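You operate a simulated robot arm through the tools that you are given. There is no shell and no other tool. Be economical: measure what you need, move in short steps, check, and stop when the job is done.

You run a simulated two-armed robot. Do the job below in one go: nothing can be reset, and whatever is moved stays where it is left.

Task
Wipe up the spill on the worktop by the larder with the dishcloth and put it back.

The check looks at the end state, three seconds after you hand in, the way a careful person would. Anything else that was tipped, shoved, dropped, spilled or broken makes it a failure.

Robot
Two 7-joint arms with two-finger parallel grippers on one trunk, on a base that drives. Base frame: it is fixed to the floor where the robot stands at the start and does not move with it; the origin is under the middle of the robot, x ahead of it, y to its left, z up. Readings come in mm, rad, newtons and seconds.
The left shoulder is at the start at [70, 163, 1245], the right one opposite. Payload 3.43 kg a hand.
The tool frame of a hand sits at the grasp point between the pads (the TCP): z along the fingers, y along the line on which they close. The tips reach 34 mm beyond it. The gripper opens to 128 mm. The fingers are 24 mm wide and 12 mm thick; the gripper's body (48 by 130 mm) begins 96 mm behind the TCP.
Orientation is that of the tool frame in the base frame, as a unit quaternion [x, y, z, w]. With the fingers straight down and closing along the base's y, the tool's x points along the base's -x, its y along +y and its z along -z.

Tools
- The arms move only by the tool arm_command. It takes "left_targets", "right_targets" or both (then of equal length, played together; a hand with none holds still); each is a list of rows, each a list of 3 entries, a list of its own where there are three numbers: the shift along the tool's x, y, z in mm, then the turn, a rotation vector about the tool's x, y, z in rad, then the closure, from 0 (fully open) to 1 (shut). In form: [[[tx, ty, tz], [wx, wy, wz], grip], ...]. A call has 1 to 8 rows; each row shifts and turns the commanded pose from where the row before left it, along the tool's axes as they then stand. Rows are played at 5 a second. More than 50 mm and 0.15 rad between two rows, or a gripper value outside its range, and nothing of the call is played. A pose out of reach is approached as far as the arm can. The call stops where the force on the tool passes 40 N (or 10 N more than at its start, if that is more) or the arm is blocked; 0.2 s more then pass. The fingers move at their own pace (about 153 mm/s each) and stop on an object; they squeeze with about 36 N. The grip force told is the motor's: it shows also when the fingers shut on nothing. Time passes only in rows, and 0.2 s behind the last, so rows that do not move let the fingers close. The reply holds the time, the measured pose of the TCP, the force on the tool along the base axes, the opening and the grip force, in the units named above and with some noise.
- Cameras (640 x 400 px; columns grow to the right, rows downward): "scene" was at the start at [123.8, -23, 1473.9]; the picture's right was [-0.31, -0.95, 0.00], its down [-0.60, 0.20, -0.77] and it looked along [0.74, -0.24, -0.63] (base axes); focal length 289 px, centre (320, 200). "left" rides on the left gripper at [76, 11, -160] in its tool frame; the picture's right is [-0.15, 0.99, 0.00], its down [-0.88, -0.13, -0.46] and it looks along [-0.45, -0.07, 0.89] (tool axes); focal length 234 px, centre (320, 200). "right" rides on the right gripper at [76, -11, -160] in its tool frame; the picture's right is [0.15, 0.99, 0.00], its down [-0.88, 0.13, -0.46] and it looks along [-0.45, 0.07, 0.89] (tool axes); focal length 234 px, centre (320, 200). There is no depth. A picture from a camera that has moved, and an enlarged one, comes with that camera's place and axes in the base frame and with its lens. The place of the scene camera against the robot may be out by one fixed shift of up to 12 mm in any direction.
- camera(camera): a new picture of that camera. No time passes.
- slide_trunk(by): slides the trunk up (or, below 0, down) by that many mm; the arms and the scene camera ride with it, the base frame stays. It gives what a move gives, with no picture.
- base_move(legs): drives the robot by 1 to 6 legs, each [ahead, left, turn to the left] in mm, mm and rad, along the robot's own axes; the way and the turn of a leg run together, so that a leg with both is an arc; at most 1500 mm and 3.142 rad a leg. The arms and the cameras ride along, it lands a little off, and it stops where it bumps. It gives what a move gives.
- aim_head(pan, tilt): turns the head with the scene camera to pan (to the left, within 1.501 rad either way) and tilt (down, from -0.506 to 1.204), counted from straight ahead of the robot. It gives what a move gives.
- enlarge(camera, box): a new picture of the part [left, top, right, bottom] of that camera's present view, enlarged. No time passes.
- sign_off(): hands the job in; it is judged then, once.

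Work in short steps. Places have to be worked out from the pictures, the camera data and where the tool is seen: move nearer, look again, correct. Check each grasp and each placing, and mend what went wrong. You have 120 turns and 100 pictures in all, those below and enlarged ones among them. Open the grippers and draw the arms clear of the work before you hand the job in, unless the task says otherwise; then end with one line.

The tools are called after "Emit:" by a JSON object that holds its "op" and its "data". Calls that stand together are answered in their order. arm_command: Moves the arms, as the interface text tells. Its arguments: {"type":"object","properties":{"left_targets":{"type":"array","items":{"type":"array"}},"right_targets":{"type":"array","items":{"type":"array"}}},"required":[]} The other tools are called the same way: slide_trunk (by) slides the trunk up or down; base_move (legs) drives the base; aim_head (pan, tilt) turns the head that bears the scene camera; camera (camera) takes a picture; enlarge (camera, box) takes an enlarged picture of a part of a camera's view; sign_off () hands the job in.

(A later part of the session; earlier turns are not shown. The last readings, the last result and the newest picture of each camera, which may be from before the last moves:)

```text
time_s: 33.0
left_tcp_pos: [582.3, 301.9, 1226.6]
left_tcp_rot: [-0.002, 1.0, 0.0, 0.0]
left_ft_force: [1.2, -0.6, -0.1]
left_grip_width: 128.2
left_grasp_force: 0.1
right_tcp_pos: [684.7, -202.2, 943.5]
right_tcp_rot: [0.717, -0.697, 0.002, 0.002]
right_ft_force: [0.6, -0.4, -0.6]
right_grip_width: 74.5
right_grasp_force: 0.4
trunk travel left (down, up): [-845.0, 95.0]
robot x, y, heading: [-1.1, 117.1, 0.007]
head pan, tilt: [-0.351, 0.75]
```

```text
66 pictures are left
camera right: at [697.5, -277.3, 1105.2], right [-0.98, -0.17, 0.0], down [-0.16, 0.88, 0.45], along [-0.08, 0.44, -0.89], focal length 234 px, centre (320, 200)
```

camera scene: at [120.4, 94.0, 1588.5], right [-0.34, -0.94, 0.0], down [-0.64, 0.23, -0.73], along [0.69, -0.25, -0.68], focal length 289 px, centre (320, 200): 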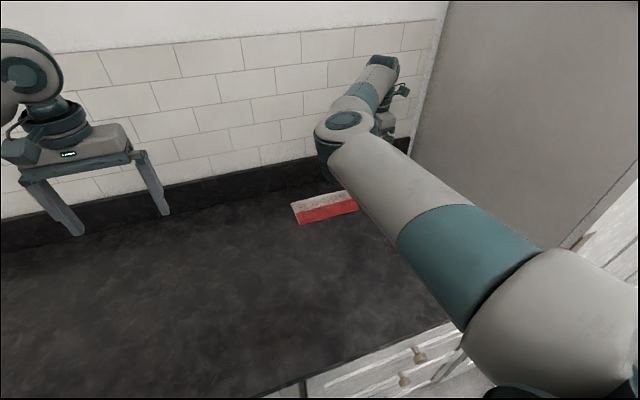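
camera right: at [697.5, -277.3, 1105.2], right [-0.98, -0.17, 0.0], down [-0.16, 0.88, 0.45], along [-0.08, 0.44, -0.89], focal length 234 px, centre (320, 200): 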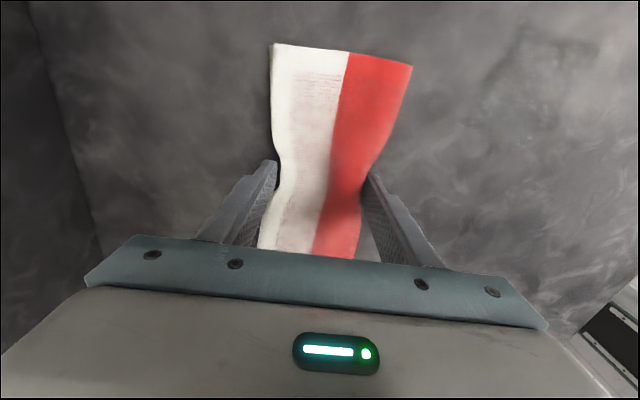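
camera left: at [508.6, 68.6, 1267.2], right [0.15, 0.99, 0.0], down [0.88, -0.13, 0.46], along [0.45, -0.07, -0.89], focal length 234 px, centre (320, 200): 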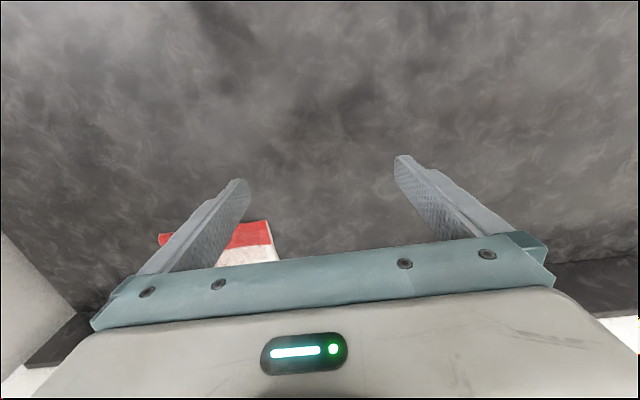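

The cloth follows without slipping, and the puddle shows at upper right, near (530,-295), matching my fix. I'll drag on over it.

Emit:
{"op": "arm_command", "data": {"right_targets": [[[11, 18.4, 0], [0, 0, 0], 0.42], [[11, 18.4, 0], [0, 0, 0], 0.42], [[11, 18.4, 0], [0, 0, 0], 0.42], [[11, 18.4, 0], [0, 0, 0], 0.42], [[11, 18.4, 0], [0, 0, 0], 0.42], [[11, 18.4, 0], [0, 0, 0], 0.42], [[11, 18.4, 0], [0, 0, 0], 0.42], [[11, 18.4, 0], [0, 0, 0], 0.42]]}}

Emit:
{"op": "camera", "data": {"camera": "right"}}

```text
time_s: 34.8
left_tcp_pos: [581.7, 302.3, 1226.6]
left_tcp_rot: [-0.003, 1.0, 0.001, 0.0]
left_ft_force: [0.3, -0.4, 0.7]
left_grip_width: 128.0
left_grasp_force: 0.0
right_tcp_pos: [537.8, -297.4, 944.5]
right_tcp_rot: [0.717, -0.697, 0.002, 0.002]
right_ft_force: [0.2, 0.2, 0.5]
right_grip_width: 74.4
right_grasp_force: 0.3
trunk travel left (down, up): [-845.0, 95.0]
robot x, y, heading: [0.8, 119.6, 0.008]
head pan, tilt: [-0.351, 0.75]
```

```text
65 pictures are left
camera right: at [552.1, -371.5, 1104.8], right [-0.98, -0.17, 0.0], down [-0.16, 0.88, 0.45], along [-0.08, 0.44, -0.89], focal length 234 px, centre (320, 200)
```

right: 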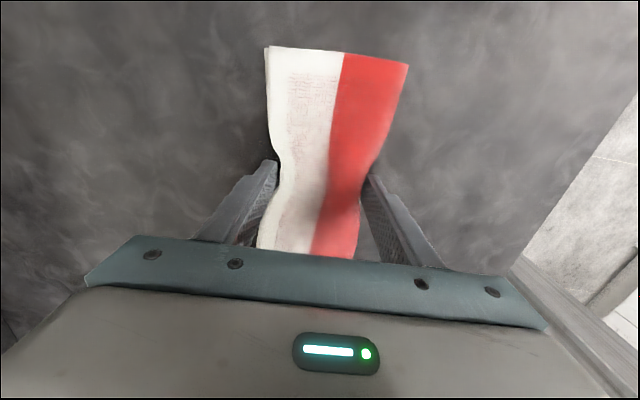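

The cloth lies over the puddle. Now I'll wipe with strokes around the area in x and y.

Emit:
{"op": "arm_command", "data": {"right_targets": [[[0, 20, 0], [0, 0, 0], 0.42], [[0, 20, 0], [0, 0, 0], 0.42], [[22, 0, 0], [0, 0, 0], 0.42], [[22, 0, 0], [0, 0, 0], 0.42], [[0, -20, 0], [0, 0, 0], 0.42], [[0, -20, 0], [0, 0, 0], 0.42], [[0, -20, 0], [0, 0, 0], 0.42], [[0, -20, 0], [0, 0, 0], 0.42]]}}

Emit:
{"op": "arm_command", "data": {"right_targets": [[[-22, 0, 0], [0, 0, 0], 0.42], [[-22, 0, 0], [0, 0, 0], 0.42], [[-22, 0, 0], [0, 0, 0], 0.42], [[-22, 0, 0], [0, 0, 0], 0.42], [[0, 20, 0], [0, 0, 0], 0.42], [[0, 20, 0], [0, 0, 0], 0.42], [[0, 20, 0], [0, 0, 0], 0.42], [[0, 20, 0], [0, 0, 0], 0.42]]}}

Emit:
{"op": "camera", "data": {"camera": "right"}}

```text
time_s: 36.6
left_tcp_pos: [581.0, 302.5, 1227.8]
left_tcp_rot: [-0.002, 1.0, -0.001, 0.0]
left_ft_force: [1.1, 0.4, -0.6]
left_grip_width: 127.8
left_grasp_force: 0.0
right_tcp_pos: [579.1, -339.6, 946.4]
right_tcp_rot: [0.716, -0.698, 0.003, 0.002]
right_ft_force: [-4.4, 0.4, 14.6]
right_grip_width: 71.5
right_grasp_force: 0.0
trunk travel left (down, up): [-845.0, 95.0]
robot x, y, heading: [-2.1, 118.8, 0.004]
head pan, tilt: [-0.351, 0.75]
```

```text
time_s: 38.4
left_tcp_pos: [581.8, 301.8, 1227.4]
left_tcp_rot: [-0.002, 1.0, 0.0, 0.0]
left_ft_force: [-0.5, 0.2, -0.3]
left_grip_width: 128.1
left_grasp_force: 0.1
right_tcp_pos: [498.0, -305.3, 967.7]
right_tcp_rot: [-0.694, 0.719, -0.033, -0.012]
right_ft_force: [0.6, -0.2, 0.4]
right_grip_width: 74.2
right_grasp_force: 0.0
trunk travel left (down, up): [-845.0, 95.0]
robot x, y, heading: [0.0, 118.1, 0.002]
head pan, tilt: [-0.351, 0.75]
```

```text
64 pictures are left
camera right: at [501.9, -370.7, 1131.4], right [-0.99, -0.11, -0.02], down [-0.11, 0.91, 0.39], along [-0.03, 0.39, -0.92], focal length 234 px, centre (320, 200)
```

right: 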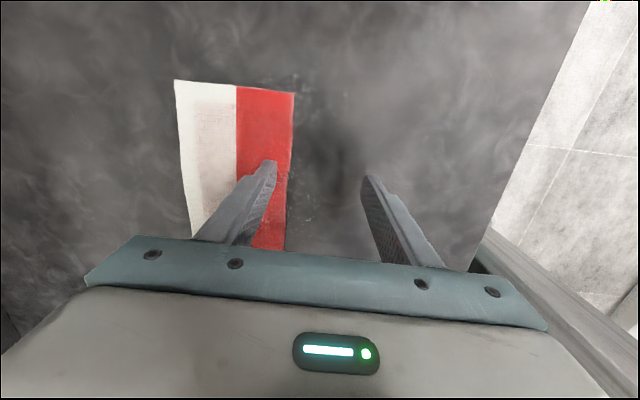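

The hand rode up to z≈968 and let go of the cloth, though nothing was disturbed. I'll look at the cloth and what is left of the puddle.

Emit:
{"op": "enlarge", "data": {"camera": "right", "box": [160, 60, 400, 260]}}

Emit:
{"op": "camera", "data": {"camera": "scene"}}

```text
2.00 times, centred on (280, 160) of right
camera zoom: at [501.9, -370.7, 1131.4], right [-0.99, -0.11, -0.02], down [-0.11, 0.91, 0.39], along [-0.03, 0.39, -0.92], focal length 468 px, centre (400, 280)
```

zoom: 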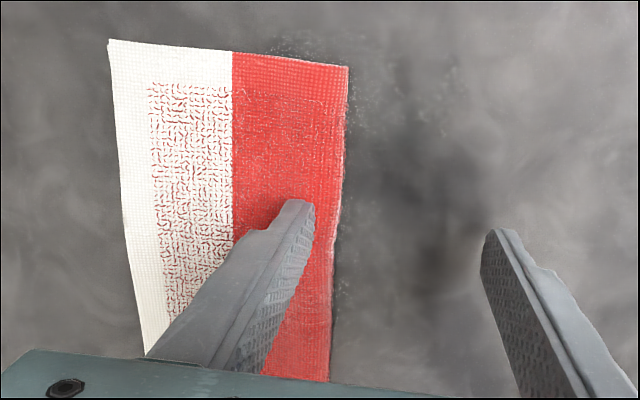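

```text
62 pictures are left
camera scene: at [119.2, 94.1, 1588.6], right [-0.34, -0.94, 0.0], down [-0.64, 0.23, -0.73], along [0.69, -0.25, -0.68], focal length 289 px, centre (320, 200)
```

scene: 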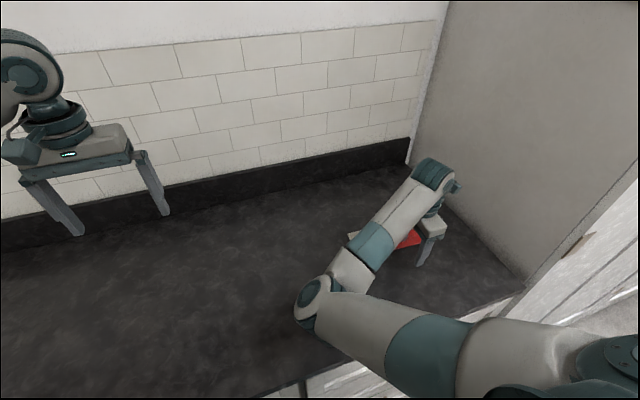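

The arm's elbow now sits low, which probably caused the ride-up. I'll lift the hand straight up and level it, then raise the trunk for more elbow room.

Emit:
{"op": "arm_command", "data": {"right_targets": [[[0, 0, -30], [0, 0, 0], 0.42], [[0, 0, -40], [-0.031, -0.063, 0], 0.2], [[0, 0, 0], [0, 0, 0], 0]]}}

Emit:
{"op": "slide_trunk", "data": {"by": 60}}

Emit:
{"op": "camera", "data": {"camera": "right"}}

Emit:
{"op": "camera", "data": {"camera": "scene"}}

```text
time_s: 39.2
left_tcp_pos: [582.4, 302.4, 1228.3]
left_tcp_rot: [-0.002, 1.0, 0.0, -0.001]
left_ft_force: [0.5, 0.1, 0.0]
left_grip_width: 127.9
left_grasp_force: 0.0
right_tcp_pos: [499.6, -277.6, 1015.4]
right_tcp_rot: [0.712, -0.702, -0.026, -0.005]
right_ft_force: [0.1, 0.3, -1.0]
right_grip_width: 128.0
right_grasp_force: 0.1
right hand out of reach, approached as far as the arm can: row 2
trunk travel left (down, up): [-845.0, 95.0]
robot x, y, heading: [2.3, 120.7, 0.007]
head pan, tilt: [-0.351, 0.75]
```

```text
time_s: 40.2
left_tcp_pos: [583.3, 302.1, 1285.7]
left_tcp_rot: [-0.002, 1.0, 0.001, 0.0]
left_ft_force: [0.8, 0.6, 0.0]
left_grip_width: 128.1
left_grasp_force: 0.0
right_tcp_pos: [501.3, -277.0, 1075.9]
right_tcp_rot: [0.711, -0.702, -0.027, -0.006]
right_ft_force: [0.5, -0.5, 0.4]
right_grip_width: 127.9
right_grasp_force: 0.0
trunk travel left (down, up): [-905.0, 35.0]
robot x, y, heading: [1.3, 122.7, 0.003]
head pan, tilt: [-0.351, 0.75]
```

```text
61 pictures are left
camera right: at [516.8, -360.0, 1231.3], right [-0.99, -0.16, 0.02], down [-0.13, 0.86, 0.5], along [-0.1, 0.49, -0.87], focal length 234 px, centre (320, 200)
```

right: 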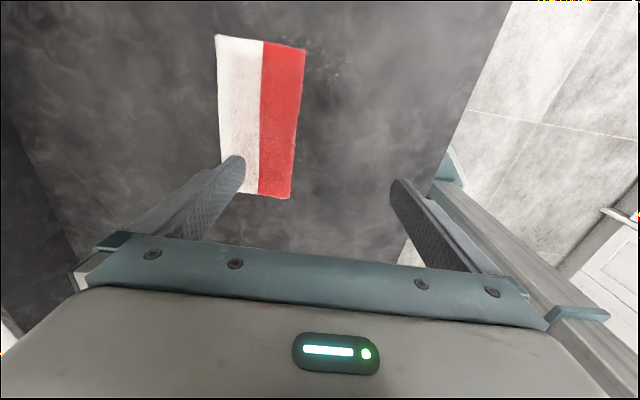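

```text
60 pictures are left
camera scene: at [120.8, 94.5, 1648.4], right [-0.34, -0.94, 0.0], down [-0.64, 0.23, -0.73], along [0.69, -0.25, -0.68], focal length 289 px, centre (320, 200)
```

scene: 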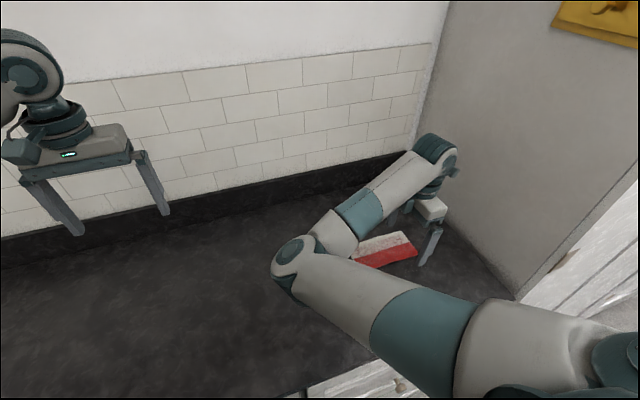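

The cloth sprang back to its flat shape at x 527–629, y -375…-177, with some puddle still showing on its near side. I'll back the base up 120 mm for a better arm posture at the spill, then bring the hand level over the cloth.

Emit:
{"op": "base_move", "data": {"legs": [[-120, 0, 0]]}}

Emit:
{"op": "arm_command", "data": {"right_targets": [[[0, -40, 0], [0.03, 0.0465, 0], 0], [[0, -40, 0], [0, 0, 0], 0], [[0, -40, 0], [0, 0, 0], 0], [[0, -40, 0], [0, 0, 0], 0], [[0, -37, 0], [0, 0, 0], 0], [[0, 0, 0], [0, 0, 0], 0]]}}

Emit:
{"op": "camera", "data": {"camera": "right"}}

```text
time_s: 41.5
left_tcp_pos: [464.5, 299.0, 1285.7]
left_tcp_rot: [0.0, 1.0, 0.0, 0.0]
left_ft_force: [-0.4, 1.3, -1.1]
left_grip_width: 127.9
left_grasp_force: 0.1
right_tcp_pos: [381.2, -280.4, 1075.8]
right_tcp_rot: [0.71, -0.703, -0.027, -0.006]
right_ft_force: [0.3, -1.0, 0.0]
right_grip_width: 128.2
right_grasp_force: 0.1
trunk travel left (down, up): [-905.0, 35.0]
robot x, y, heading: [-116.8, 118.2, 0.003]
head pan, tilt: [-0.351, 0.75]
```

```text
time_s: 42.9
left_tcp_pos: [460.8, 299.6, 1286.4]
left_tcp_rot: [-0.001, 1.0, 0.0, 0.001]
left_ft_force: [-0.4, 0.3, -0.1]
left_grip_width: 127.8
left_grasp_force: 0.0
right_tcp_pos: [575.3, -276.5, 1075.6]
right_tcp_rot: [0.71, -0.704, 0.002, -0.002]
right_ft_force: [-0.1, -0.3, 0.8]
right_grip_width: 128.0
right_grasp_force: 0.0
trunk travel left (down, up): [-905.0, 35.0]
robot x, y, heading: [-122.3, 117.9, 0.005]
head pan, tilt: [-0.351, 0.75]
```

```text
59 pictures are left
camera right: at [586.4, -352.9, 1234.7], right [-0.99, -0.16, 0.0], down [-0.14, 0.88, 0.46], along [-0.07, 0.45, -0.89], focal length 234 px, centre (320, 200)
```

right: 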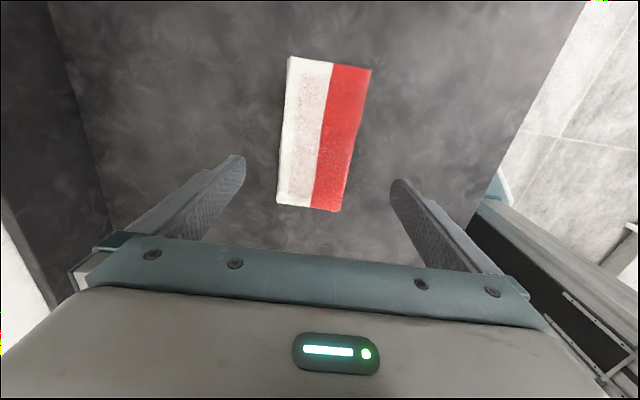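

Level and centred over the cloth at (577.5,-274). I'll descend to just above contact.

Emit:
{"op": "arm_command", "data": {"right_targets": [[[0, -2, 40], [0, 0, 0], 0], [[0, 0, 40], [0, 0, 0], 0], [[0, 0, 35], [0, 0, 0], 0], [[0, 0, 10], [0, 0, 0], 0], [[0, 0, 0], [0, 0, 0], 0]]}}

Emit:
{"op": "camera", "data": {"camera": "right"}}

```text
time_s: 44.1
left_tcp_pos: [461.2, 300.7, 1286.4]
left_tcp_rot: [-0.001, 1.0, 0.0, 0.0]
left_ft_force: [-0.8, 0.0, -0.1]
left_grip_width: 128.0
left_grasp_force: 0.1
right_tcp_pos: [576.7, -277.3, 950.1]
right_tcp_rot: [0.711, -0.703, 0.001, -0.001]
right_ft_force: [0.1, -1.0, 1.1]
right_grip_width: 128.0
right_grasp_force: 0.0
trunk travel left (down, up): [-905.0, 35.0]
robot x, y, heading: [-122.3, 114.4, 0.0]
head pan, tilt: [-0.351, 0.75]
```

```text
58 pictures are left
camera right: at [587.9, -352.6, 1110.5], right [-0.99, -0.16, 0.0], down [-0.14, 0.88, 0.46], along [-0.07, 0.45, -0.89], focal length 234 px, centre (320, 200)
```

right: 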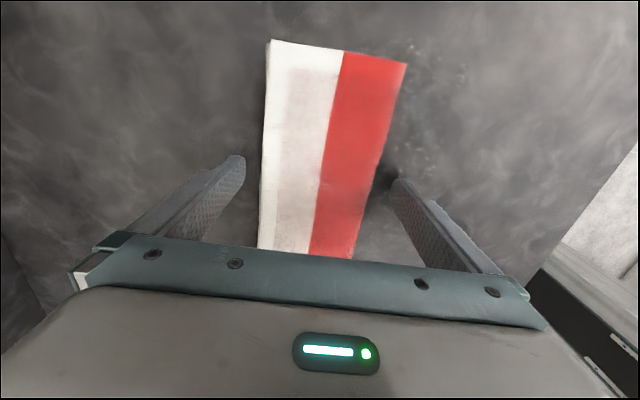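

Remaining droplets sit at about x 470–525, y -390…-310. I'll lower to 947, close lightly, and drag the cloth toward -x.

Emit:
{"op": "arm_command", "data": {"right_targets": [[[0, 0, 3], [0, 0, 0], 0], [[0, 0, 0], [0, 0, 0], 0.2], [[0, 0, 0], [0, 0, 0], 0.32], [[0, 0, 0], [0, 0, 0], 0.42], [[0, 20, 0], [0, 0, 0], 0.42], [[0, 20, 0], [0, 0, 0], 0.42], [[0, 20, 0], [0, 0, 0], 0.42], [[0, 20, 0], [0, 0, 0], 0.42]]}}

Emit:
{"op": "camera", "data": {"camera": "right"}}

```text
time_s: 45.9
left_tcp_pos: [462.3, 299.3, 1286.7]
left_tcp_rot: [-0.001, 1.0, 0.0, 0.0]
left_ft_force: [-0.2, -0.3, -0.3]
left_grip_width: 128.1
left_grasp_force: 0.0
right_tcp_pos: [497.9, -275.4, 947.3]
right_tcp_rot: [0.711, -0.704, 0.0, -0.002]
right_ft_force: [0.5, 0.2, 0.4]
right_grip_width: 74.0
right_grasp_force: 0.6
trunk travel left (down, up): [-905.0, 35.0]
robot x, y, heading: [-118.0, 119.4, -0.002]
head pan, tilt: [-0.351, 0.75]
```

```text
57 pictures are left
camera right: at [509.2, -350.8, 1107.5], right [-0.99, -0.16, 0.0], down [-0.14, 0.88, 0.45], along [-0.07, 0.45, -0.89], focal length 234 px, centre (320, 200)
```

right: 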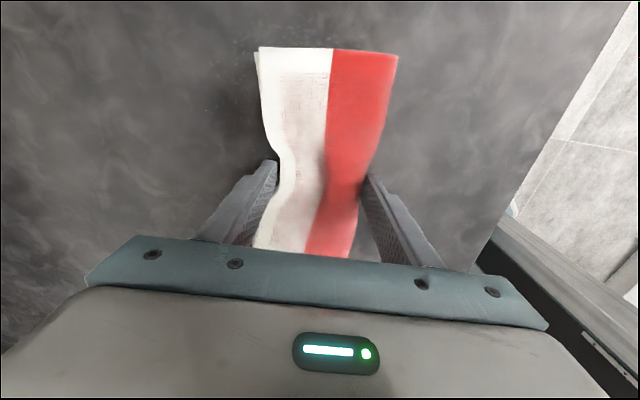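

Following nicely. Next I'll stroke toward -y, then +x, and check.

Emit:
{"op": "arm_command", "data": {"right_targets": [[[20, 0, 0], [0, 0, 0], 0.42], [[20, 0, 0], [0, 0, 0], 0.42], [[20, 0, 0], [0, 0, 0], 0.42], [[0, -20, 0], [0, 0, 0], 0.42], [[0, -20, 0], [0, 0, 0], 0.42], [[0, -20, 0], [0, 0, 0], 0.42], [[0, 0, 0], [0, 0, 0], 0.42]]}}

Emit:
{"op": "camera", "data": {"camera": "right"}}

```text
time_s: 47.5
left_tcp_pos: [462.2, 299.5, 1286.6]
left_tcp_rot: [-0.001, 1.0, 0.0, -0.001]
left_ft_force: [0.6, 0.4, 0.5]
left_grip_width: 128.1
left_grasp_force: 0.0
right_tcp_pos: [558.5, -336.9, 948.8]
right_tcp_rot: [0.71, -0.704, 0.002, -0.001]
right_ft_force: [0.3, 0.2, -0.2]
right_grip_width: 74.4
right_grasp_force: 0.1
trunk travel left (down, up): [-905.0, 35.0]
robot x, y, heading: [-118.2, 120.5, -0.004]
head pan, tilt: [-0.351, 0.75]
```

```text
56 pictures are left
camera right: at [570.2, -412.5, 1107.8], right [-0.99, -0.16, 0.0], down [-0.14, 0.88, 0.46], along [-0.07, 0.45, -0.89], focal length 234 px, centre (320, 200)
```

right: 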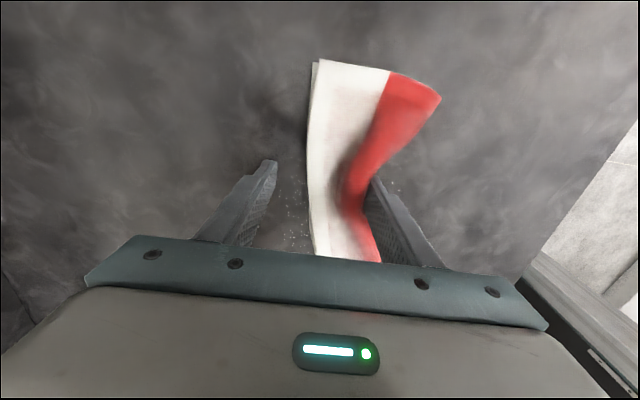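

The squeeze arches the cloth's middle off the worktop, so droplets survive beneath it. I'll open to let it spring flat and look.

Emit:
{"op": "arm_command", "data": {"right_targets": [[[0, 0, 0], [0, 0, 0], 0.2], [[0, 0, 0], [0, 0, 0], 0.0], [[0, 0, 0], [0, 0, 0], 0.0], [[0, 0, -30], [0, 0, 0], 0.0], [[0, 0, -50], [0, 0, 0], 0.0], [[50, 0, 0], [0, 0, 0], 0.0], [[0, 0, 0], [0, 0, 0], 0]]}}

Emit:
{"op": "enlarge", "data": {"camera": "right", "box": [200, 80, 440, 260]}}

```text
time_s: 49.1
left_tcp_pos: [463.3, 300.2, 1286.7]
left_tcp_rot: [-0.001, 1.0, 0.0, 0.0]
left_ft_force: [0.3, -0.6, -0.1]
left_grip_width: 127.8
left_grasp_force: 0.0
right_tcp_pos: [559.8, -385.5, 1027.7]
right_tcp_rot: [0.711, -0.704, 0.001, -0.001]
right_ft_force: [0.2, 0.2, 0.1]
right_grip_width: 128.0
right_grasp_force: 0.0
trunk travel left (down, up): [-905.0, 35.0]
robot x, y, heading: [-120.2, 120.2, -0.001]
head pan, tilt: [-0.351, 0.75]
```

```text
2.22 times, centred on (320, 170) of right
camera zoom: at [571.3, -462.1, 1187.8], right [-0.99, -0.16, 0.0], down [-0.14, 0.88, 0.46], along [-0.07, 0.45, -0.89], focal length 520 px, centre (320, 267)
```

zoom: 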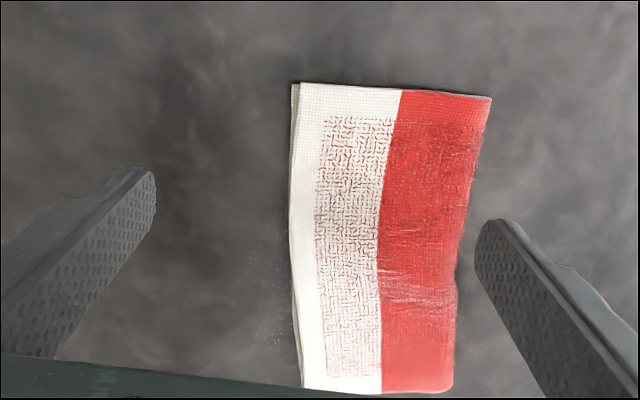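

The cloth has sprung back, now centred at about (513,-334), with droplets left around x 559–592, y -320…-258. I'll instead press down on the cloth with closed fingertips and rub, which keeps it flat on the surface.

Emit:
{"op": "arm_command", "data": {"right_targets": [[[-26, 24, 0], [0, 0, 0], 0.5], [[-25, 23, 0], [0, 0, 0], 1], [[0, 0, 40], [0, 0, 0], 1], [[0, 0, 28], [0, 0, 0], 1], [[0, 0, 5], [0, 0, 0], 1], [[0, 0, 3], [0, 0, 0], 1], [[0, 0, 2], [0, 0, 0], 1]]}}

Emit:
{"op": "camera", "data": {"camera": "right"}}

```text
time_s: 50.7
left_tcp_pos: [462.2, 300.1, 1286.9]
left_tcp_rot: [-0.001, 1.0, 0.0, 0.0]
left_ft_force: [0.7, -0.1, -0.6]
left_grip_width: 128.0
left_grasp_force: 0.0
right_tcp_pos: [512.2, -336.8, 949.8]
right_tcp_rot: [0.711, -0.704, 0.003, -0.001]
right_ft_force: [3.1, -0.3, 4.8]
right_grip_width: 0.1
right_grasp_force: 33.0
trunk travel left (down, up): [-905.0, 35.0]
robot x, y, heading: [-123.2, 117.5, -0.003]
head pan, tilt: [-0.351, 0.75]
```

```text
54 pictures are left
camera right: at [523.4, -411.9, 1110.3], right [-0.99, -0.16, -0.01], down [-0.14, 0.88, 0.45], along [-0.07, 0.45, -0.89], focal length 234 px, centre (320, 200)
```

right: 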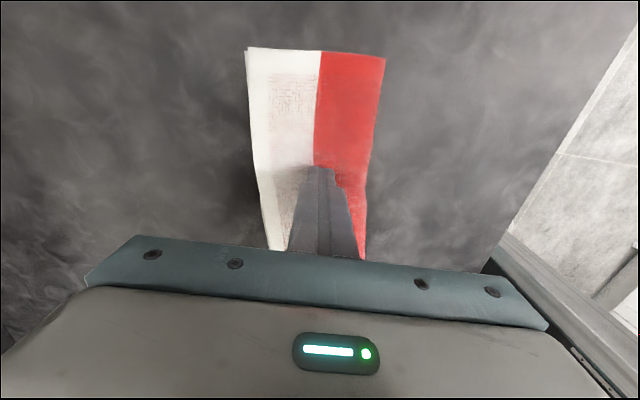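

Pressed at about 5 N. I'll press 1.5 mm more and rub toward +x, +y.

Emit:
{"op": "arm_command", "data": {"right_targets": [[[0, 0, 1.5], [0, 0, 0], 1], [[-8, -12, 0], [0, 0, 0], 1], [[-8, -12, 0], [0, 0, 0], 1], [[-8, -12, 0], [0, 0, 0], 1], [[-8, -12, 0], [0, 0, 0], 1], [[-8, -12, 0], [0, 0, 0], 1]]}}

Emit:
{"op": "camera", "data": {"camera": "right"}}

```text
time_s: 52.1
left_tcp_pos: [461.4, 300.6, 1287.9]
left_tcp_rot: [0.0, 1.0, 0.0, -0.001]
left_ft_force: [-0.7, 0.2, -0.1]
left_grip_width: 128.0
left_grasp_force: 0.0
right_tcp_pos: [570.4, -295.1, 948.5]
right_tcp_rot: [0.711, -0.703, 0.001, -0.001]
right_ft_force: [-2.5, -1.0, 7.5]
right_grip_width: 0.1
right_grasp_force: 32.8
trunk travel left (down, up): [-905.0, 35.0]
robot x, y, heading: [-121.4, 116.3, 0.005]
head pan, tilt: [-0.351, 0.75]
```

```text
53 pictures are left
camera right: at [582.1, -370.0, 1109.8], right [-0.99, -0.16, 0.0], down [-0.14, 0.88, 0.45], along [-0.07, 0.45, -0.89], focal length 234 px, centre (320, 200)
```

right: 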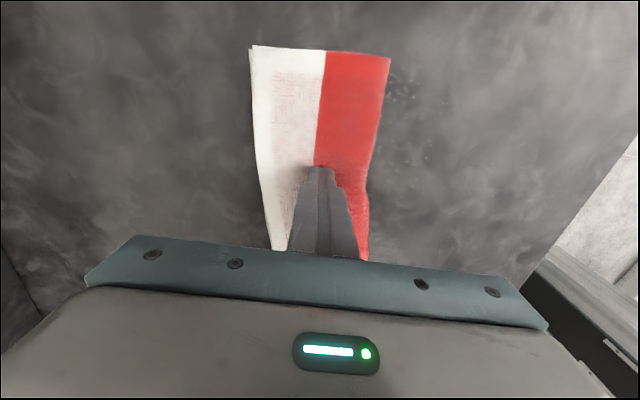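

Pressing drags the cloth cleanly. Droplets remain around x 477–520, y -385…-327, so I'll rub back and forth over the whole patch.

Emit:
{"op": "arm_command", "data": {"right_targets": [[[-20, -10, 0], [0, 0, 0], 1], [[15, 20, 0], [0, 0, 0], 1], [[20, 25, 0], [0, 0, 0], 1], [[20, 25, 0], [0, 0, 0], 1], [[20, 20, 0], [0, 0, 0], 1], [[0, -20, 0], [0, 0, 0], 1], [[-20, 0, 0], [0, 0, 0], 1], [[0, 20, 0], [0, 0, 0], 1]]}}

Emit:
{"op": "camera", "data": {"camera": "right"}}

```text
time_s: 53.9
left_tcp_pos: [460.6, 302.0, 1287.5]
left_tcp_rot: [-0.002, 1.0, 0.0, 0.001]
left_ft_force: [0.8, 0.5, 0.2]
left_grip_width: 128.0
left_grasp_force: 0.1
right_tcp_pos: [493.5, -329.1, 947.7]
right_tcp_rot: [0.711, -0.703, 0.003, -0.002]
right_ft_force: [5.2, 0.7, 16.8]
right_grip_width: 0.0
right_grasp_force: 32.8
trunk travel left (down, up): [-905.0, 35.0]
robot x, y, heading: [-124.9, 117.5, 0.005]
head pan, tilt: [-0.351, 0.75]
```

```text
52 pictures are left
camera right: at [503.7, -404.8, 1109.0], right [-0.99, -0.16, -0.01], down [-0.14, 0.88, 0.45], along [-0.07, 0.45, -0.89], focal length 234 px, centre (320, 200)
```

right: 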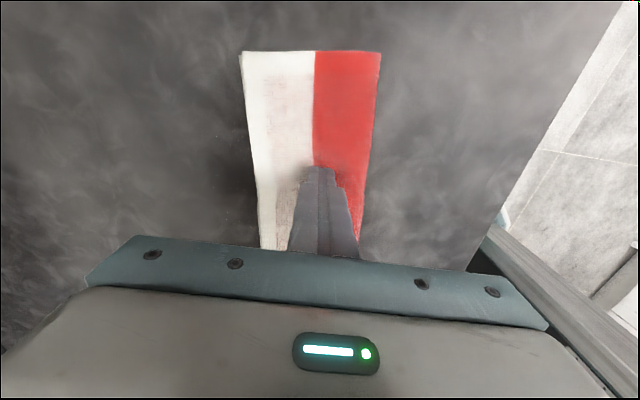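

Working well and holding. Another round of rubbing to cover the whole patch, ending off toward +x so I can inspect.

Emit:
{"op": "arm_command", "data": {"right_targets": [[[30, 0, 0], [0, 0, 0], 1], [[-30, -15, 0], [0, 0, 0], 1], [[-30, -10, 0], [0, 0, 0], 1], [[-30, 0, 0], [0, 0, 0], 1], [[30, -15, 0], [0, 0, 0], 1], [[30, -10, 0], [0, 0, 0], 1], [[0, -20, 0], [0, 0, 0], 1], [[-30, 0, 0], [0, 0, 0], 1]]}}

Emit:
{"op": "arm_command", "data": {"right_targets": [[[-20, 0, 0], [0, 0, 0], 1], [[0, -25, 0], [0, 0, 0], 1], [[20, -25, 0], [0, 0, 0], 1], [[20, -20, 0], [0, 0, 0], 1], [[0, -30, 0], [0, 0, 0], 1], [[-20, -30, 0], [0, 0, 0], 1]]}}

Emit:
{"op": "camera", "data": {"camera": "right"}}

```text
time_s: 55.7
left_tcp_pos: [462.9, 302.1, 1287.5]
left_tcp_rot: [-0.001, 1.0, 0.0, 0.001]
left_ft_force: [0.1, 0.5, 0.6]
left_grip_width: 127.8
left_grasp_force: 0.1
right_tcp_pos: [563.6, -300.3, 949.7]
right_tcp_rot: [0.71, -0.704, 0.002, -0.001]
right_ft_force: [0.7, -2.6, 10.3]
right_grip_width: 0.0
right_grasp_force: 32.8
trunk travel left (down, up): [-905.0, 35.0]
robot x, y, heading: [-121.9, 116.2, -0.002]
head pan, tilt: [-0.351, 0.75]
```

```text
time_s: 57.1
left_tcp_pos: [462.3, 303.1, 1286.9]
left_tcp_rot: [-0.001, 1.0, -0.002, 0.0]
left_ft_force: [1.0, 0.5, -0.1]
left_grip_width: 128.1
left_grasp_force: 0.0
right_tcp_pos: [655.2, -298.7, 952.5]
right_tcp_rot: [0.711, -0.704, 0.003, 0.001]
right_ft_force: [-0.1, -1.2, 2.8]
right_grip_width: 0.4
right_grasp_force: 32.8
right hand out of reach, approached as far as the arm can: row 5, 6
trunk travel left (down, up): [-905.0, 35.0]
robot x, y, heading: [-121.1, 118.1, 0.001]
head pan, tilt: [-0.351, 0.75]
```

```text
51 pictures are left
camera right: at [667.2, -374.6, 1111.0], right [-0.99, -0.16, 0.0], down [-0.14, 0.88, 0.45], along [-0.07, 0.45, -0.89], focal length 234 px, centre (320, 200)
```

right: 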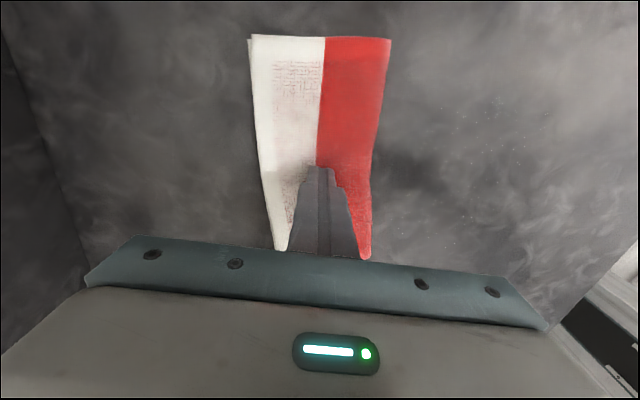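

Reach limit at x≈655 from this base spot. I'll enlarge the area to see the leftover specks.

Emit:
{"op": "enlarge", "data": {"camera": "right", "box": [390, 40, 630, 290]}}

```text
1.60 times, centred on (510, 165) of right
camera zoom: at [667.2, -374.6, 1111.0], right [-0.99, -0.16, 0.0], down [-0.14, 0.88, 0.45], along [-0.07, 0.45, -0.89], focal length 375 px, centre (16, 256)
```

zoom: 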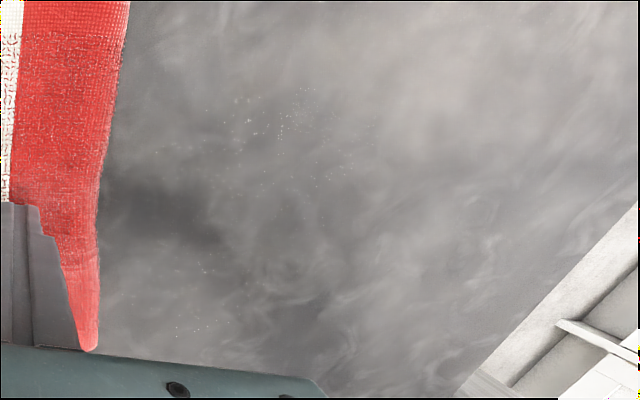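

Only sparse droplets remain over about x 485–590, y -385…-240. I'll do a serpentine rub with a bit more pressure over that whole area.

Emit:
{"op": "arm_command", "data": {"right_targets": [[[35, 27, 1], [0, 0, 0], 1], [[35, 27, 1], [0, 0, 0], 1], [[-40, 0, 1], [0, 0, 0], 1], [[-40, 0, 0], [0, 0, 0], 1], [[-40, 0, 0], [0, 0, 0], 1], [[0, 35, 0], [0, 0, 0], 1], [[40, 0, 0], [0, 0, 0], 1], [[40, 0, 0], [0, 0, 0], 1]]}}

Emit:
{"op": "arm_command", "data": {"right_targets": [[[40, 0, 0], [0, 0, 0], 1], [[0, 35, 0], [0, 0, 0], 1], [[-40, 0, 0], [0, 0, 0], 1], [[-40, 0, 0], [0, 0, 0], 1], [[-40, 0, 0], [0, 0, 0], 1], [[0, 35, 0], [0, 0, 0], 1], [[40, 0, 0], [0, 0, 0], 1], [[40, 0, 0], [0, 0, 0], 1]]}}

Emit:
{"op": "camera", "data": {"camera": "right"}}

```text
time_s: 58.9
left_tcp_pos: [461.7, 299.1, 1288.7]
left_tcp_rot: [-0.001, 1.0, -0.001, 0.0]
left_ft_force: [-0.8, -0.8, 0.6]
left_grip_width: 127.8
left_grasp_force: 0.0
right_tcp_pos: [566.8, -331.6, 948.8]
right_tcp_rot: [0.711, -0.703, 0.003, -0.002]
right_ft_force: [4.1, -0.9, 14.1]
right_grip_width: 0.0
right_grasp_force: 33.1
trunk travel left (down, up): [-905.0, 35.0]
robot x, y, heading: [-117.0, 119.4, 0.0]
head pan, tilt: [-0.351, 0.75]
```

```text
time_s: 60.7
left_tcp_pos: [458.2, 301.1, 1288.4]
left_tcp_rot: [0.0, 1.0, -0.002, 0.001]
left_ft_force: [-0.8, -0.6, 0.5]
left_grip_width: 128.2
left_grasp_force: 0.0
right_tcp_pos: [496.3, -334.0, 948.0]
right_tcp_rot: [0.711, -0.703, 0.002, -0.003]
right_ft_force: [-0.6, 5.7, 25.0]
right_grip_width: 0.0
right_grasp_force: 32.9
trunk travel left (down, up): [-905.0, 35.0]
robot x, y, heading: [-124.7, 117.8, -0.0]
head pan, tilt: [-0.351, 0.75]
```

```text
49 pictures are left
camera right: at [506.6, -409.9, 1108.5], right [-0.99, -0.16, -0.01], down [-0.14, 0.88, 0.45], along [-0.07, 0.45, -0.89], focal length 234 px, centre (320, 200)
```

right: 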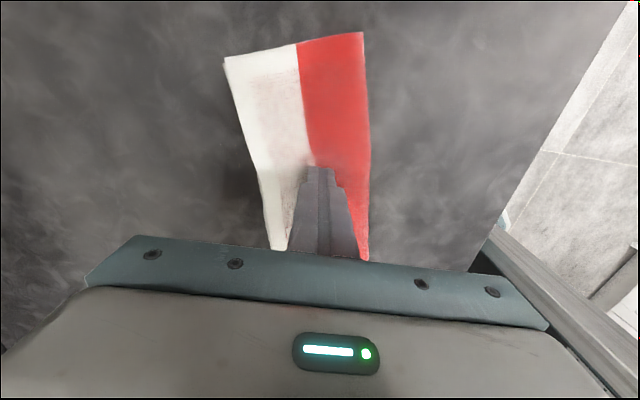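

Force rose to 25 N, so I'll ease off slightly and drag the cloth to +x to uncover the patch.

Emit:
{"op": "arm_command", "data": {"right_targets": [[[30, 0, -1], [0, 0, 0], 1], [[-20, -30, 0], [0, 0, 0], 1], [[-20, -30, 0], [0, 0, 0], 1], [[0, -30, 0], [0, 0, 0], 1], [[0, -30, 0], [0, 0, 0], 1], [[0, -25, 0], [0, 0, 0], 1], [[0, 0, 0], [0, 0, 0], 1]]}}

Emit:
{"op": "camera", "data": {"camera": "right"}}

Emit:
{"op": "enlarge", "data": {"camera": "right", "box": [380, 40, 620, 290]}}

```text
time_s: 62.3
left_tcp_pos: [460.2, 301.1, 1287.9]
left_tcp_rot: [0.0, 1.0, 0.0, 0.0]
left_ft_force: [-0.1, 0.1, -0.6]
left_grip_width: 128.0
left_grasp_force: 0.0
right_tcp_pos: [640.0, -321.6, 949.1]
right_tcp_rot: [0.71, -0.704, 0.002, -0.001]
right_ft_force: [-0.9, -1.4, 11.1]
right_grip_width: 0.0
right_grasp_force: 33.1
trunk travel left (down, up): [-905.0, 35.0]
robot x, y, heading: [-122.3, 118.3, 0.001]
head pan, tilt: [-0.351, 0.75]
```

```text
48 pictures are left
camera right: at [651.2, -397.7, 1109.3], right [-0.99, -0.16, -0.01], down [-0.14, 0.88, 0.45], along [-0.07, 0.45, -0.89], focal length 234 px, centre (320, 200)
```

right: 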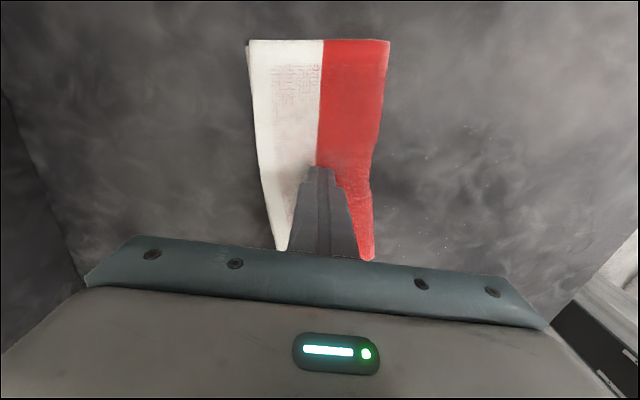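

```text
1.60 times, centred on (500, 165) of right
camera zoom: at [651.2, -397.7, 1109.3], right [-0.99, -0.16, -0.01], down [-0.14, 0.88, 0.45], along [-0.07, 0.45, -0.89], focal length 375 px, centre (32, 256)
```

zoom: 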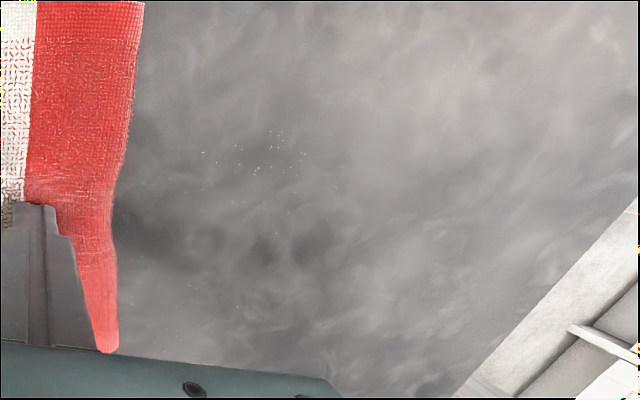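

Only a few specks remain: a row near y≈-375 (x 505–556) and a few near (500,-284), (535,-241), (574,-290). I'll rub with the pressing tip directly over those.

Emit:
{"op": "arm_command", "data": {"right_targets": [[[31, 20, 0.5], [0, 0, 0], 1], [[31, 20, 0], [0, 0, 0], 1], [[5, 30, 0], [0, 0, 0], 1], [[0, 30, 0], [0, 0, 0], 1], [[0, 30, 0], [0, 0, 0], 1], [[-18, 0, 0], [0, 0, 0], 1], [[0, -30, 0], [0, 0, 0], 1], [[0, -30, 0], [0, 0, 0], 1]]}}

Emit:
{"op": "arm_command", "data": {"right_targets": [[[-40, 0, 0], [0, 0, 0], 1], [[-20, 25, 0], [0, 0, 0], 1], [[0, 25, 0], [0, 0, 0], 1], [[-25, 0, 0], [0, 0, 0], 1], [[0, -30, 0], [0, 0, 0], 1], [[0, -30, 0], [0, 0, 0], 1], [[-25, 0, 0], [0, 0, 0], 1], [[0, 30, 0], [0, 0, 0], 1]]}}

Emit:
{"op": "camera", "data": {"camera": "right"}}

```text
time_s: 64.1
left_tcp_pos: [460.7, 300.7, 1288.2]
left_tcp_rot: [-0.001, 1.0, 0.0, 0.001]
left_ft_force: [-0.4, -0.1, 0.1]
left_grip_width: 127.9
left_grasp_force: 0.0
right_tcp_pos: [569.5, -371.0, 949.5]
right_tcp_rot: [0.71, -0.704, 0.003, -0.003]
right_ft_force: [-4.1, 0.1, 15.5]
right_grip_width: 0.0
right_grasp_force: 33.1
trunk travel left (down, up): [-905.0, 35.0]
robot x, y, heading: [-121.1, 119.1, -0.002]
head pan, tilt: [-0.351, 0.75]
```

```text
time_s: 65.9
left_tcp_pos: [461.3, 303.6, 1286.6]
left_tcp_rot: [-0.001, 1.0, -0.002, 0.0]
left_ft_force: [-0.6, -0.3, -0.8]
left_grip_width: 128.1
left_grasp_force: 0.0
right_tcp_pos: [551.6, -257.5, 949.6]
right_tcp_rot: [0.712, -0.702, 0.003, -0.002]
right_ft_force: [5.5, 0.1, 19.6]
right_grip_width: 0.3
right_grasp_force: 33.4
trunk travel left (down, up): [-905.0, 35.0]
robot x, y, heading: [-122.4, 116.5, 0.003]
head pan, tilt: [-0.351, 0.75]
```

```text
46 pictures are left
camera right: at [562.6, -333.0, 1108.8], right [-0.99, -0.16, -0.01], down [-0.14, 0.88, 0.45], along [-0.07, 0.45, -0.89], focal length 234 px, centre (320, 200)
```

right: 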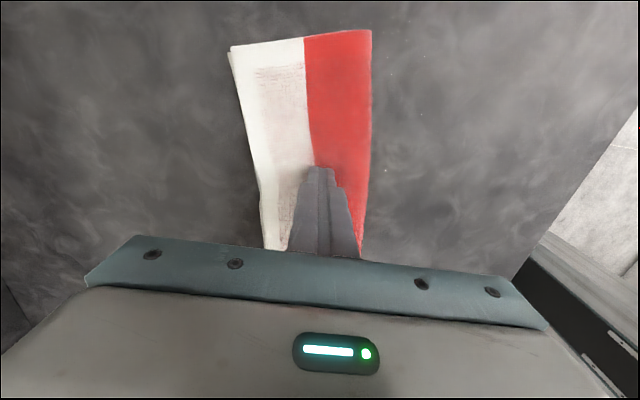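

Nearly clean. A last few strokes over the left end and near side, then drag out to inspect.

Emit:
{"op": "arm_command", "data": {"right_targets": [[[0, 30, 0], [0, 0, 0], 1], [[0, 30, 0], [0, 0, 0], 1], [[40, 0, 0], [0, 0, 0], 1], [[40, 0, 0], [0, 0, 0], 1], [[35, -20, 0], [0, 0, 0], 1], [[0, -30, 0], [0, 0, 0], 1], [[-35, -10, 0], [0, 0, 0], 1], [[-40, 0, 0], [0, 0, 0], 1]]}}

Emit:
{"op": "arm_command", "data": {"right_targets": [[[0, -30, 0], [0, 0, 0], 1], [[0, -30, 0], [0, 0, 0], 1], [[0, -30, 0], [0, 0, 0], 1], [[0, 0, 0], [0, 0, 0], 1]]}}

Emit:
{"op": "enlarge", "data": {"camera": "right", "box": [380, 40, 620, 290]}}

Emit:
{"op": "camera", "data": {"camera": "right"}}

```text
time_s: 67.7
left_tcp_pos: [459.7, 303.2, 1286.5]
left_tcp_rot: [-0.001, 1.0, -0.001, 0.001]
left_ft_force: [0.7, -0.7, 0.1]
left_grip_width: 128.1
left_grasp_force: 0.0
right_tcp_pos: [550.4, -298.5, 948.9]
right_tcp_rot: [0.711, -0.704, 0.003, -0.002]
right_ft_force: [1.7, -2.8, 15.0]
right_grip_width: 0.1
right_grasp_force: 33.2
trunk travel left (down, up): [-905.0, 35.0]
robot x, y, heading: [-121.9, 116.3, -0.001]
head pan, tilt: [-0.351, 0.75]
```

```text
time_s: 68.7
left_tcp_pos: [461.2, 301.5, 1288.6]
left_tcp_rot: [0.0, 1.0, -0.001, 0.001]
left_ft_force: [0.0, -0.1, -0.2]
left_grip_width: 128.2
left_grasp_force: 0.0
right_tcp_pos: [640.1, -300.7, 949.3]
right_tcp_rot: [0.711, -0.704, 0.002, -0.001]
right_ft_force: [-3.0, -1.2, 11.2]
right_grip_width: 0.1
right_grasp_force: 33.2
trunk travel left (down, up): [-905.0, 35.0]
robot x, y, heading: [-122.4, 117.6, 0.003]
head pan, tilt: [-0.351, 0.75]
```

```text
1.60 times, centred on (500, 165) of right
camera zoom: at [651.2, -375.3, 1109.3], right [-0.99, -0.15, 0.0], down [-0.14, 0.88, 0.45], along [-0.07, 0.45, -0.89], focal length 375 px, centre (32, 256)
```

zoom: 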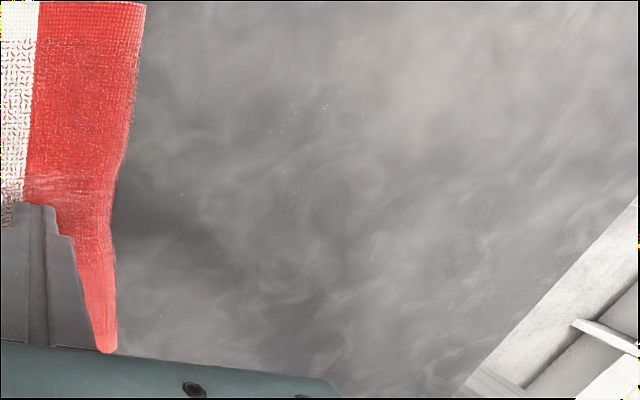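

```text
44 pictures are left
camera right: at [651.2, -375.3, 1109.3], right [-0.99, -0.15, 0.0], down [-0.14, 0.88, 0.45], along [-0.07, 0.45, -0.89], focal length 234 px, centre (320, 200)
```

right: 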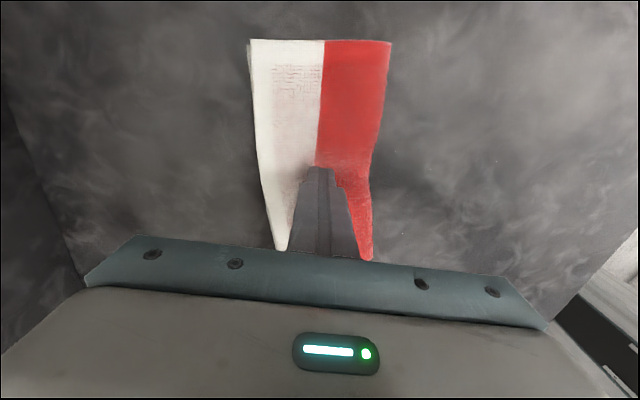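

A few specks are left near x 484–525, y -345…-385, and one at (546,-242). I'll make extra strokes there, farther toward -x.

Emit:
{"op": "arm_command", "data": {"right_targets": [[[29, 30, 0], [0, 0, 0], 1], [[29, 30, 0], [0, 0, 0], 1], [[29, 30, 0], [0, 0, 0], 1], [[0, 30, 0], [0, 0, 0], 1], [[0, 30, 0], [0, 0, 0], 1], [[0, 20, 0], [0, 0, 0], 1], [[-14, 0, 0], [0, 0, 0], 1], [[0, -40, 0], [0, 0, 0], 1]]}}

Emit:
{"op": "arm_command", "data": {"right_targets": [[[0, -30, 0], [0, 0, 0], 1], [[-20, 0, 0], [0, 0, 0], 1], [[0, 30, 0], [0, 0, 0], 1], [[0, 30, 0], [0, 0, 0], 1], [[-35, -10, 0], [0, 0, 0], 1], [[-35, -20, 0], [0, 0, 0], 1], [[-35, -30, 0], [0, 0, 0], 1], [[0, -20, 0], [0, 0, 0], 1]]}}

Emit:
{"op": "arm_command", "data": {"right_targets": [[[10, -30, 0], [0, 0, 0], 1], [[25, -30, 0], [0, 0, 0], 1], [[25, -20, 0], [0, 0, 0], 1], [[0, 0, 0], [0, 0, 0], 1]]}}

Emit:
{"op": "enlarge", "data": {"camera": "right", "box": [380, 40, 620, 290]}}

Emit:
{"op": "camera", "data": {"camera": "right"}}

```text
time_s: 70.5
left_tcp_pos: [459.3, 300.9, 1286.6]
left_tcp_rot: [0.0, 1.0, 0.0, 0.001]
left_ft_force: [0.5, -0.2, -0.1]
left_grip_width: 128.0
left_grasp_force: 0.1
right_tcp_pos: [508.9, -372.9, 947.5]
right_tcp_rot: [0.711, -0.703, 0.002, -0.001]
right_ft_force: [-7.2, 2.5, 24.3]
right_grip_width: 0.0
right_grasp_force: 33.3
trunk travel left (down, up): [-905.0, 35.0]
robot x, y, heading: [-121.3, 116.7, 0.003]
head pan, tilt: [-0.351, 0.75]
```

```text
time_s: 72.3
left_tcp_pos: [461.0, 300.1, 1289.2]
left_tcp_rot: [-0.001, 1.0, 0.0, 0.001]
left_ft_force: [-0.1, 0.5, 0.6]
left_grip_width: 128.0
left_grasp_force: 0.1
right_tcp_pos: [559.9, -247.5, 948.1]
right_tcp_rot: [0.711, -0.703, 0.001, -0.003]
right_ft_force: [-4.3, 2.0, 16.8]
right_grip_width: 0.1
right_grasp_force: 32.6
trunk travel left (down, up): [-905.0, 35.0]
robot x, y, heading: [-123.7, 118.7, 0.001]
head pan, tilt: [-0.351, 0.75]
```

```text
time_s: 73.3
left_tcp_pos: [460.5, 300.7, 1287.1]
left_tcp_rot: [0.0, 1.0, -0.002, 0.001]
left_ft_force: [-0.1, 0.0, -0.4]
left_grip_width: 128.3
left_grasp_force: 0.1
right_tcp_pos: [638.9, -311.1, 949.2]
right_tcp_rot: [0.71, -0.704, 0.003, -0.001]
right_ft_force: [-2.0, -2.1, 13.1]
right_grip_width: 0.0
right_grasp_force: 32.5
trunk travel left (down, up): [-905.0, 35.0]
robot x, y, heading: [-120.0, 115.7, 0.003]
head pan, tilt: [-0.351, 0.75]
```

```text
1.60 times, centred on (500, 165) of right
camera zoom: at [650.4, -384.6, 1109.2], right [-0.99, -0.15, 0.0], down [-0.14, 0.88, 0.45], along [-0.07, 0.45, -0.89], focal length 375 px, centre (32, 256)
```

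zoom: 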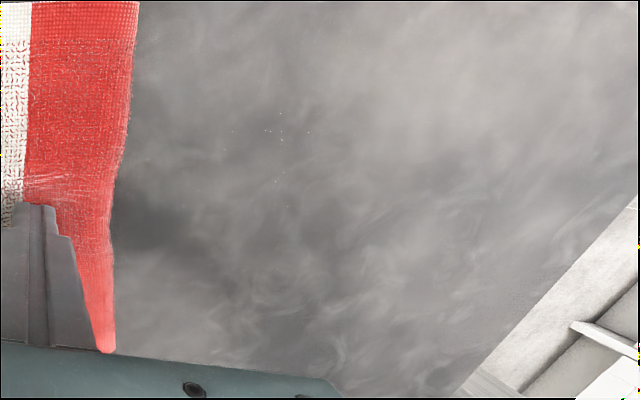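

```text
42 pictures are left
camera right: at [650.4, -384.6, 1109.2], right [-0.99, -0.15, 0.0], down [-0.14, 0.88, 0.45], along [-0.07, 0.45, -0.89], focal length 234 px, centre (320, 200)
```

right: 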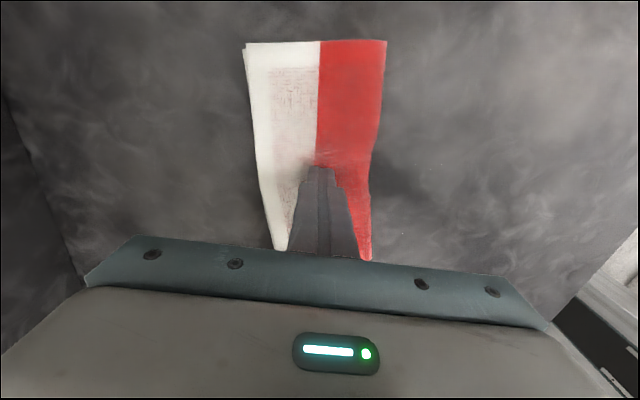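

Just a handful of specks at x 499–545, y -336…-375. I'll do dense y-strokes across exactly that strip.

Emit:
{"op": "arm_command", "data": {"right_targets": [[[25, 40, 0.5], [0, 0, 0], 1], [[40, 45, 0], [0, 0, 0], 1], [[30, 0, 0], [0, 0, 0], 1], [[-45, 12, 0], [0, 0, 0], 1], [[-40, 0, 0], [0, 0, 0], 1], [[45, 12, 0], [0, 0, 0], 1], [[40, 0, 0], [0, 0, 0], 1], [[-45, 12, 0], [0, 0, 0], 1]]}}

Emit:
{"op": "arm_command", "data": {"right_targets": [[[-40, 0, 0], [0, 0, 0], 1], [[45, 12, 0], [0, 0, 0], 1], [[40, 0, 0], [0, 0, 0], 1], [[-45, 10, 0], [0, 0, 0], 1], [[-40, 0, 0], [0, 0, 0], 1], [[45, -35, 0], [0, 0, 0], 1], [[25, -30, 0], [0, 0, 0], 1], [[-10, -40, 0], [0, 0, 0], 1]]}}

Emit:
{"op": "arm_command", "data": {"right_targets": [[[-20, -30, 0], [0, 0, 0], 1], [[0, -20, 0], [0, 0, 0], 1], [[0, 0, 0], [0, 0, 0], 1]]}}

Emit:
{"op": "enlarge", "data": {"camera": "right", "box": [380, 40, 620, 290]}}

Emit:
{"op": "camera", "data": {"camera": "right"}}

```text
refused: row 2 steps farther than a row can; nothing moved
```

```text
refused: row 6 steps farther than a row can; nothing moved
```

```text
time_s: 74.1
left_tcp_pos: [460.0, 301.7, 1286.5]
left_tcp_rot: [-0.001, 1.0, 0.0, 0.0]
left_ft_force: [0.3, -0.2, -0.3]
left_grip_width: 128.0
left_grasp_force: 0.0
right_tcp_pos: [660.2, -282.7, 949.0]
right_tcp_rot: [0.711, -0.703, 0.001, -0.001]
right_ft_force: [-0.3, -0.6, 10.4]
right_grip_width: 0.1
right_grasp_force: 33.2
right hand out of reach, approached as far as the arm can: row 1, 2
trunk travel left (down, up): [-905.0, 35.0]
robot x, y, heading: [-121.6, 122.2, 0.002]
head pan, tilt: [-0.351, 0.75]
```

```text
1.60 times, centred on (500, 165) of right
camera zoom: at [671.5, -358.3, 1109.2], right [-0.99, -0.16, 0.0], down [-0.14, 0.88, 0.46], along [-0.07, 0.45, -0.89], focal length 375 px, centre (32, 256)
```

zoom: 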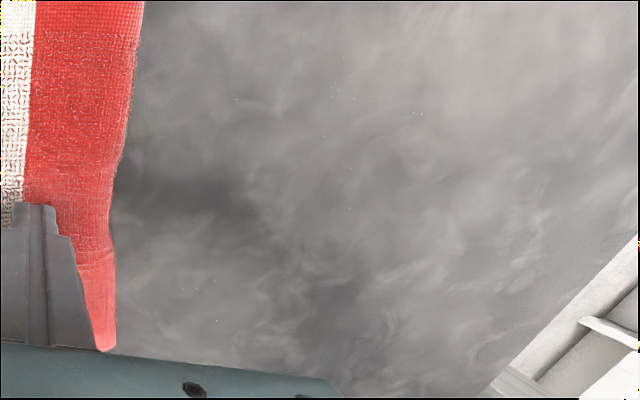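

```text
40 pictures are left
camera right: at [671.5, -358.3, 1109.2], right [-0.99, -0.16, 0.0], down [-0.14, 0.88, 0.46], along [-0.07, 0.45, -0.89], focal length 234 px, centre (320, 200)
```

right: 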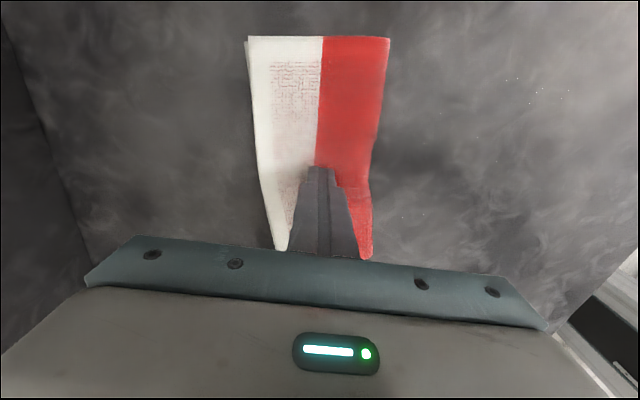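

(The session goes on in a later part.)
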